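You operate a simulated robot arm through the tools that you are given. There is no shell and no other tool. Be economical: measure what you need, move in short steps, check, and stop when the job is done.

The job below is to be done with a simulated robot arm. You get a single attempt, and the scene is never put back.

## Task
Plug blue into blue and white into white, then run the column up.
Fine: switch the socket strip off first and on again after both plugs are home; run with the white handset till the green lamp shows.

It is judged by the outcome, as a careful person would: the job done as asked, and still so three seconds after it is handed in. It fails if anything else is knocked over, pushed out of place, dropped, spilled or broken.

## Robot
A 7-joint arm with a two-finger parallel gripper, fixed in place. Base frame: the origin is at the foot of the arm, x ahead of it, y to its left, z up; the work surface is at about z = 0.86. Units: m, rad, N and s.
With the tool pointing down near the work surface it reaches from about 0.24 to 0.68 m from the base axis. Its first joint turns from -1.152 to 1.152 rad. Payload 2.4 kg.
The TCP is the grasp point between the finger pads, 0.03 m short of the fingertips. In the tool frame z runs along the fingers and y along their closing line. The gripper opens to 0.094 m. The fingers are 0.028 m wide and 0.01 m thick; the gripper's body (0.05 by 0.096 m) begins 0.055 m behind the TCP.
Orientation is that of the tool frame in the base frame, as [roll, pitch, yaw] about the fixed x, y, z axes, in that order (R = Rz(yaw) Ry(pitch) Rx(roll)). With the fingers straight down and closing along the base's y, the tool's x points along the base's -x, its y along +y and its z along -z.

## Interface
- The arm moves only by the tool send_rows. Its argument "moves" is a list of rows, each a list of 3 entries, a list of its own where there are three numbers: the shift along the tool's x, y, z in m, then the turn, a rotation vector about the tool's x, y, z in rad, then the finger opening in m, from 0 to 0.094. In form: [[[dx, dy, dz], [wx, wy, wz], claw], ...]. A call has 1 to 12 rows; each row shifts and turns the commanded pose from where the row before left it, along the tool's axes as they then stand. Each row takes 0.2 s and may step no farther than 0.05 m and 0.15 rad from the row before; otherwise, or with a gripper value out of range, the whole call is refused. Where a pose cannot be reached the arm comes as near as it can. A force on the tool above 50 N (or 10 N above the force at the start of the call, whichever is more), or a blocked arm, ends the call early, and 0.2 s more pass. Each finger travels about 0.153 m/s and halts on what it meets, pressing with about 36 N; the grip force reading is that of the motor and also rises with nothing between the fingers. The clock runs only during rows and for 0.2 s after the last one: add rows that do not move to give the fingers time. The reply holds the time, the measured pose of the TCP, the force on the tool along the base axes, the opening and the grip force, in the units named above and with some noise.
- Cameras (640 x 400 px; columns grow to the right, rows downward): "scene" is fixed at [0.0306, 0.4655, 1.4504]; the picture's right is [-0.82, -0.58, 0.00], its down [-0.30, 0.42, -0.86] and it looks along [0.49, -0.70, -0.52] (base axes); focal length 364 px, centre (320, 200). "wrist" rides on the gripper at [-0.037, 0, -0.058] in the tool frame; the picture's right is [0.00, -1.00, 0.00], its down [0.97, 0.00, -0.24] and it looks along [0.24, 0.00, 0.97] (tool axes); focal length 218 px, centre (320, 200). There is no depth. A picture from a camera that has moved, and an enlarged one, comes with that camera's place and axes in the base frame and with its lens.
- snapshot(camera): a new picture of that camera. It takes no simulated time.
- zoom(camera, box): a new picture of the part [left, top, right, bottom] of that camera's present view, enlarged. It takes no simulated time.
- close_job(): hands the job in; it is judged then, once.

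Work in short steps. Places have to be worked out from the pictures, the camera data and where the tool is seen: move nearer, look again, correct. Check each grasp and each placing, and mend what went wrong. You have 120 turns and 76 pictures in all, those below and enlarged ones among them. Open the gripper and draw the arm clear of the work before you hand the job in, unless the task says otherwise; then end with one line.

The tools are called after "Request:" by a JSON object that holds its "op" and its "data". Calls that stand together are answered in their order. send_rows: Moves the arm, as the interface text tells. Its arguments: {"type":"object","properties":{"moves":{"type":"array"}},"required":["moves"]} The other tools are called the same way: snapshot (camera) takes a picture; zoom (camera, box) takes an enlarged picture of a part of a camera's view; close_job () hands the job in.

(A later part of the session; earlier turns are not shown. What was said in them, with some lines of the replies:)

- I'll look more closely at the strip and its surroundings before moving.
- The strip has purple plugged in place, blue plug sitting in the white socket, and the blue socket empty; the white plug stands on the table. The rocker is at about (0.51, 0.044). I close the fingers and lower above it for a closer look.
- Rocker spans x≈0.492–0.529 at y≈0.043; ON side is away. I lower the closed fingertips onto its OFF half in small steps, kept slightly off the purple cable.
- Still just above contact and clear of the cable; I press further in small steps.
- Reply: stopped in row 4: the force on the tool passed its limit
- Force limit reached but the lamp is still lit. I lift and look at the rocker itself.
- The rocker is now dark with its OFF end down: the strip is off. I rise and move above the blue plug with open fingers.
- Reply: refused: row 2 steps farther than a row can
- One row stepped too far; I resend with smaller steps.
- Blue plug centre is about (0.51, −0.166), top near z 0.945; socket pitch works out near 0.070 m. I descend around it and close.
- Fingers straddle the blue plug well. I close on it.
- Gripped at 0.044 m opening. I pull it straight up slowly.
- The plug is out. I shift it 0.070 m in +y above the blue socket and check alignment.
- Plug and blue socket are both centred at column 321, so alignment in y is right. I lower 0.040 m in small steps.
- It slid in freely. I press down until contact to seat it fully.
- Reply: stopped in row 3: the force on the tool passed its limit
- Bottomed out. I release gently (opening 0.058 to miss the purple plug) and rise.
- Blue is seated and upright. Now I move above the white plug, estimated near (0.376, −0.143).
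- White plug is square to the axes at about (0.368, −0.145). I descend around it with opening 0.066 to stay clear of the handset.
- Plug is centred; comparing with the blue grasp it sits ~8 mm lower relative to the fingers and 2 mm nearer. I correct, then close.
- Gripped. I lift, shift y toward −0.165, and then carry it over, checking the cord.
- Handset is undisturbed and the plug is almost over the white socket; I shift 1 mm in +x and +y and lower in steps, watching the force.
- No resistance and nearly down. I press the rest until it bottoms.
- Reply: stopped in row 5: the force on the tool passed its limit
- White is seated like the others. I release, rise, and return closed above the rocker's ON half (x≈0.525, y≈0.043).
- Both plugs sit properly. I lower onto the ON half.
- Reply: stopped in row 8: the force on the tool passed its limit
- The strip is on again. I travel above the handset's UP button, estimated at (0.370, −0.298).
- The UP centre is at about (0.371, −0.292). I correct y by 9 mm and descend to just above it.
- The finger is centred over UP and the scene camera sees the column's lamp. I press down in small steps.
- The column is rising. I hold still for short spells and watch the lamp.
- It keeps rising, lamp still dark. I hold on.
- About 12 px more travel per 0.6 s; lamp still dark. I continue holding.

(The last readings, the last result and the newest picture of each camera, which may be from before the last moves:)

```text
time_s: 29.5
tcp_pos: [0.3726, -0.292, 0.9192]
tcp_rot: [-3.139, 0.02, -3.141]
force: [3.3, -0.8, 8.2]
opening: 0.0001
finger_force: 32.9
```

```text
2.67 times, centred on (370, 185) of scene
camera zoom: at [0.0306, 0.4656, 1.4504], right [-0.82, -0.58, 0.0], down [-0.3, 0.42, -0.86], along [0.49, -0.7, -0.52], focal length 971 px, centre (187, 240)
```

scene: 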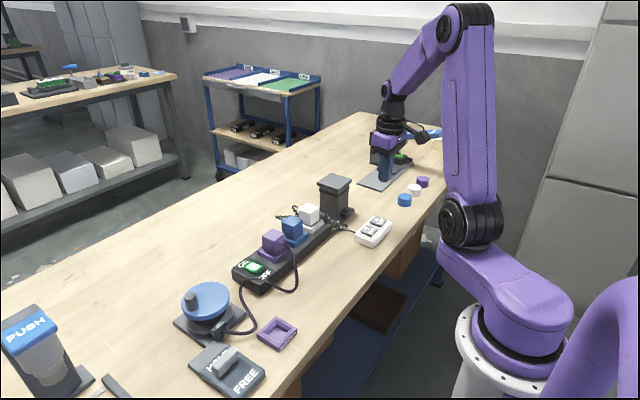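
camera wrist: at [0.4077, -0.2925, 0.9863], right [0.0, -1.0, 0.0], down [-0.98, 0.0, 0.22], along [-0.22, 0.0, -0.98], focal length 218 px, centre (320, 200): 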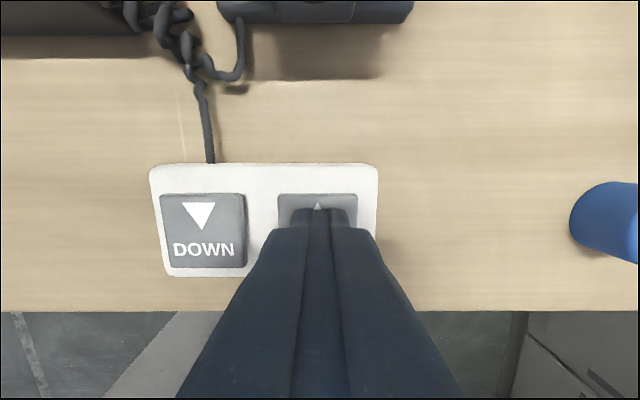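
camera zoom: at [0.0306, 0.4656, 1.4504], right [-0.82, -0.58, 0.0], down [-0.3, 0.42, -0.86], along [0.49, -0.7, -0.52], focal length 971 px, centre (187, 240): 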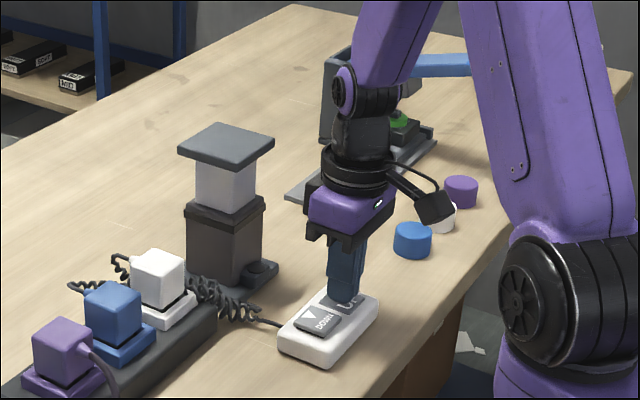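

Still climbing, lamp dark, no collision risk. Holding again.

Request:
{"op": "send_rows", "data": {"moves": [[[0, 0, 0], [0, 0, 0], 0.0], [[0, 0, 0], [0, 0, 0], 0.0]]}}

Request:
{"op": "zoom", "data": {"camera": "scene", "box": [300, 110, 440, 260]}}

```text
time_s: 30.1
tcp_pos: [0.3717, -0.2919, 0.9188]
tcp_rot: [-3.139, 0.019, 3.141]
force: [2.8, -1.1, 8.4]
opening: 0.0
finger_force: 33.1
```

```text
2.67 times, centred on (370, 185) of scene
camera zoom: at [0.0306, 0.4656, 1.4504], right [-0.82, -0.58, 0.0], down [-0.3, 0.42, -0.86], along [0.49, -0.7, -0.52], focal length 971 px, centre (187, 240)
```

zoom: 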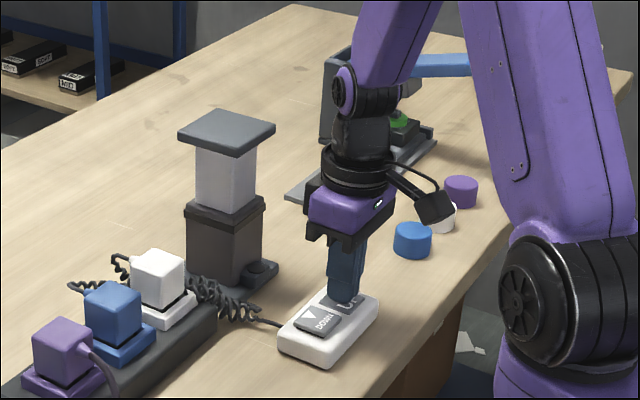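

Still dark and rising steadily; I hold further.

Request:
{"op": "send_rows", "data": {"moves": [[[0, 0, 0], [0, 0, 0], 0.0], [[0, 0, 0], [0, 0, 0], 0.0]]}}

Request:
{"op": "zoom", "data": {"camera": "scene", "box": [300, 110, 440, 260]}}

```text
time_s: 30.7
tcp_pos: [0.3723, -0.2916, 0.9205]
tcp_rot: [-3.14, 0.02, -3.14]
force: [2.1, -2.2, 8.4]
opening: 0.0
finger_force: 33.3
```

```text
2.67 times, centred on (370, 185) of scene
camera zoom: at [0.0306, 0.4656, 1.4504], right [-0.82, -0.58, 0.0], down [-0.3, 0.42, -0.86], along [0.49, -0.7, -0.52], focal length 971 px, centre (187, 240)
```

zoom: 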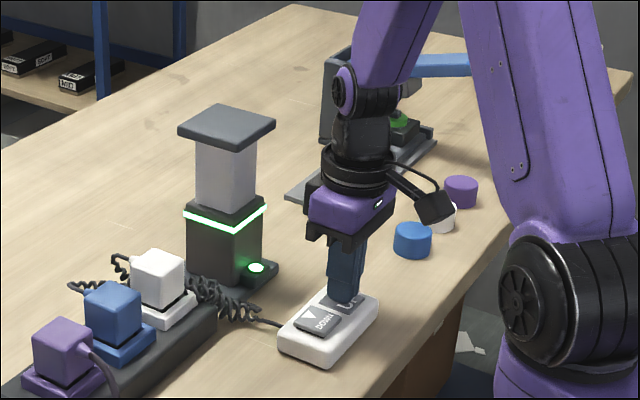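

Green lamp and ring are lit. I release by rising straight up, then draw clear and open the gripper.

Request:
{"op": "send_rows", "data": {"moves": [[[0, 0, -0.03], [0, 0, 0], 0.0], [[0, 0, -0.045], [0, 0, 0], 0.0], [[0, 0, -0.045], [0, 0, 0], 0.0], [[0.02, 0, -0.045], [0, 0, 0], 0.0], [[0, 0, -0.045], [0, 0, 0], 0.06], [[0, 0, 0], [0, 0, 0], 0.08]]}}

Request:
{"op": "snapshot", "data": {"camera": "scene"}}

Request:
{"op": "zoom", "data": {"camera": "scene", "box": [230, 140, 410, 290]}}

Request:
{"op": "snapshot", "data": {"camera": "wrist"}}

```text
time_s: 32.1
tcp_pos: [0.3489, -0.2938, 1.1269]
tcp_rot: [-3.141, 0.019, -3.14]
force: [0.1, 0.2, 0.3]
opening: 0.08
finger_force: 0.0
```

```text
30 pictures are left
```

scene: 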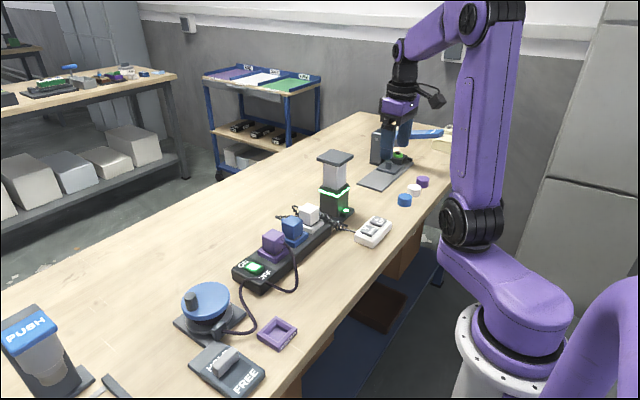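

```text
2.67 times, centred on (320, 215) of scene
camera zoom: at [0.0306, 0.4655, 1.4504], right [-0.82, -0.58, 0.0], down [-0.3, 0.42, -0.86], along [0.49, -0.7, -0.52], focal length 971 px, centre (320, 160)
```

zoom: 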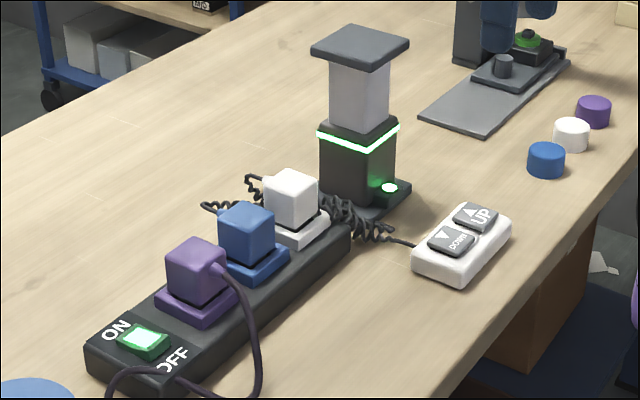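

```text
28 pictures are left
camera wrist: at [0.3837, -0.2928, 1.185], right [0.0, -1.0, 0.0], down [-0.97, 0.0, 0.22], along [-0.22, 0.0, -0.97], focal length 218 px, centre (320, 200)
```

wrist: 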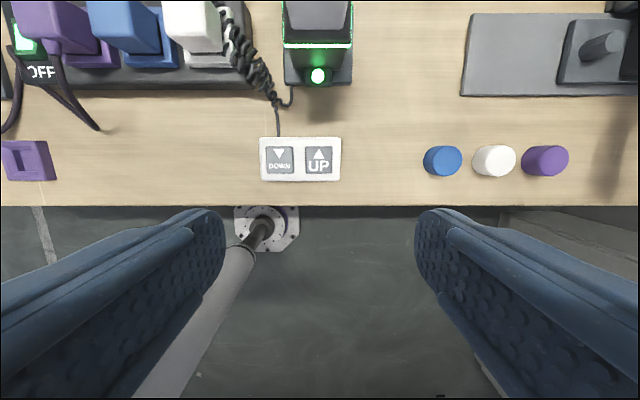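

Everything holds after release: the strip is on, blue and white are seated in their own sockets, the column is up with its lamp green, and the arm is clear with the gripper open. I hand in.

Request:
{"op": "close_job", "data": {}}

```text
The job is handed in.
```

The job is done and handed in: with the strip switched off I moved blue to the blue socket and white to the white one, switched it back on, and ran the column up with the white handset until the green lamp lit.
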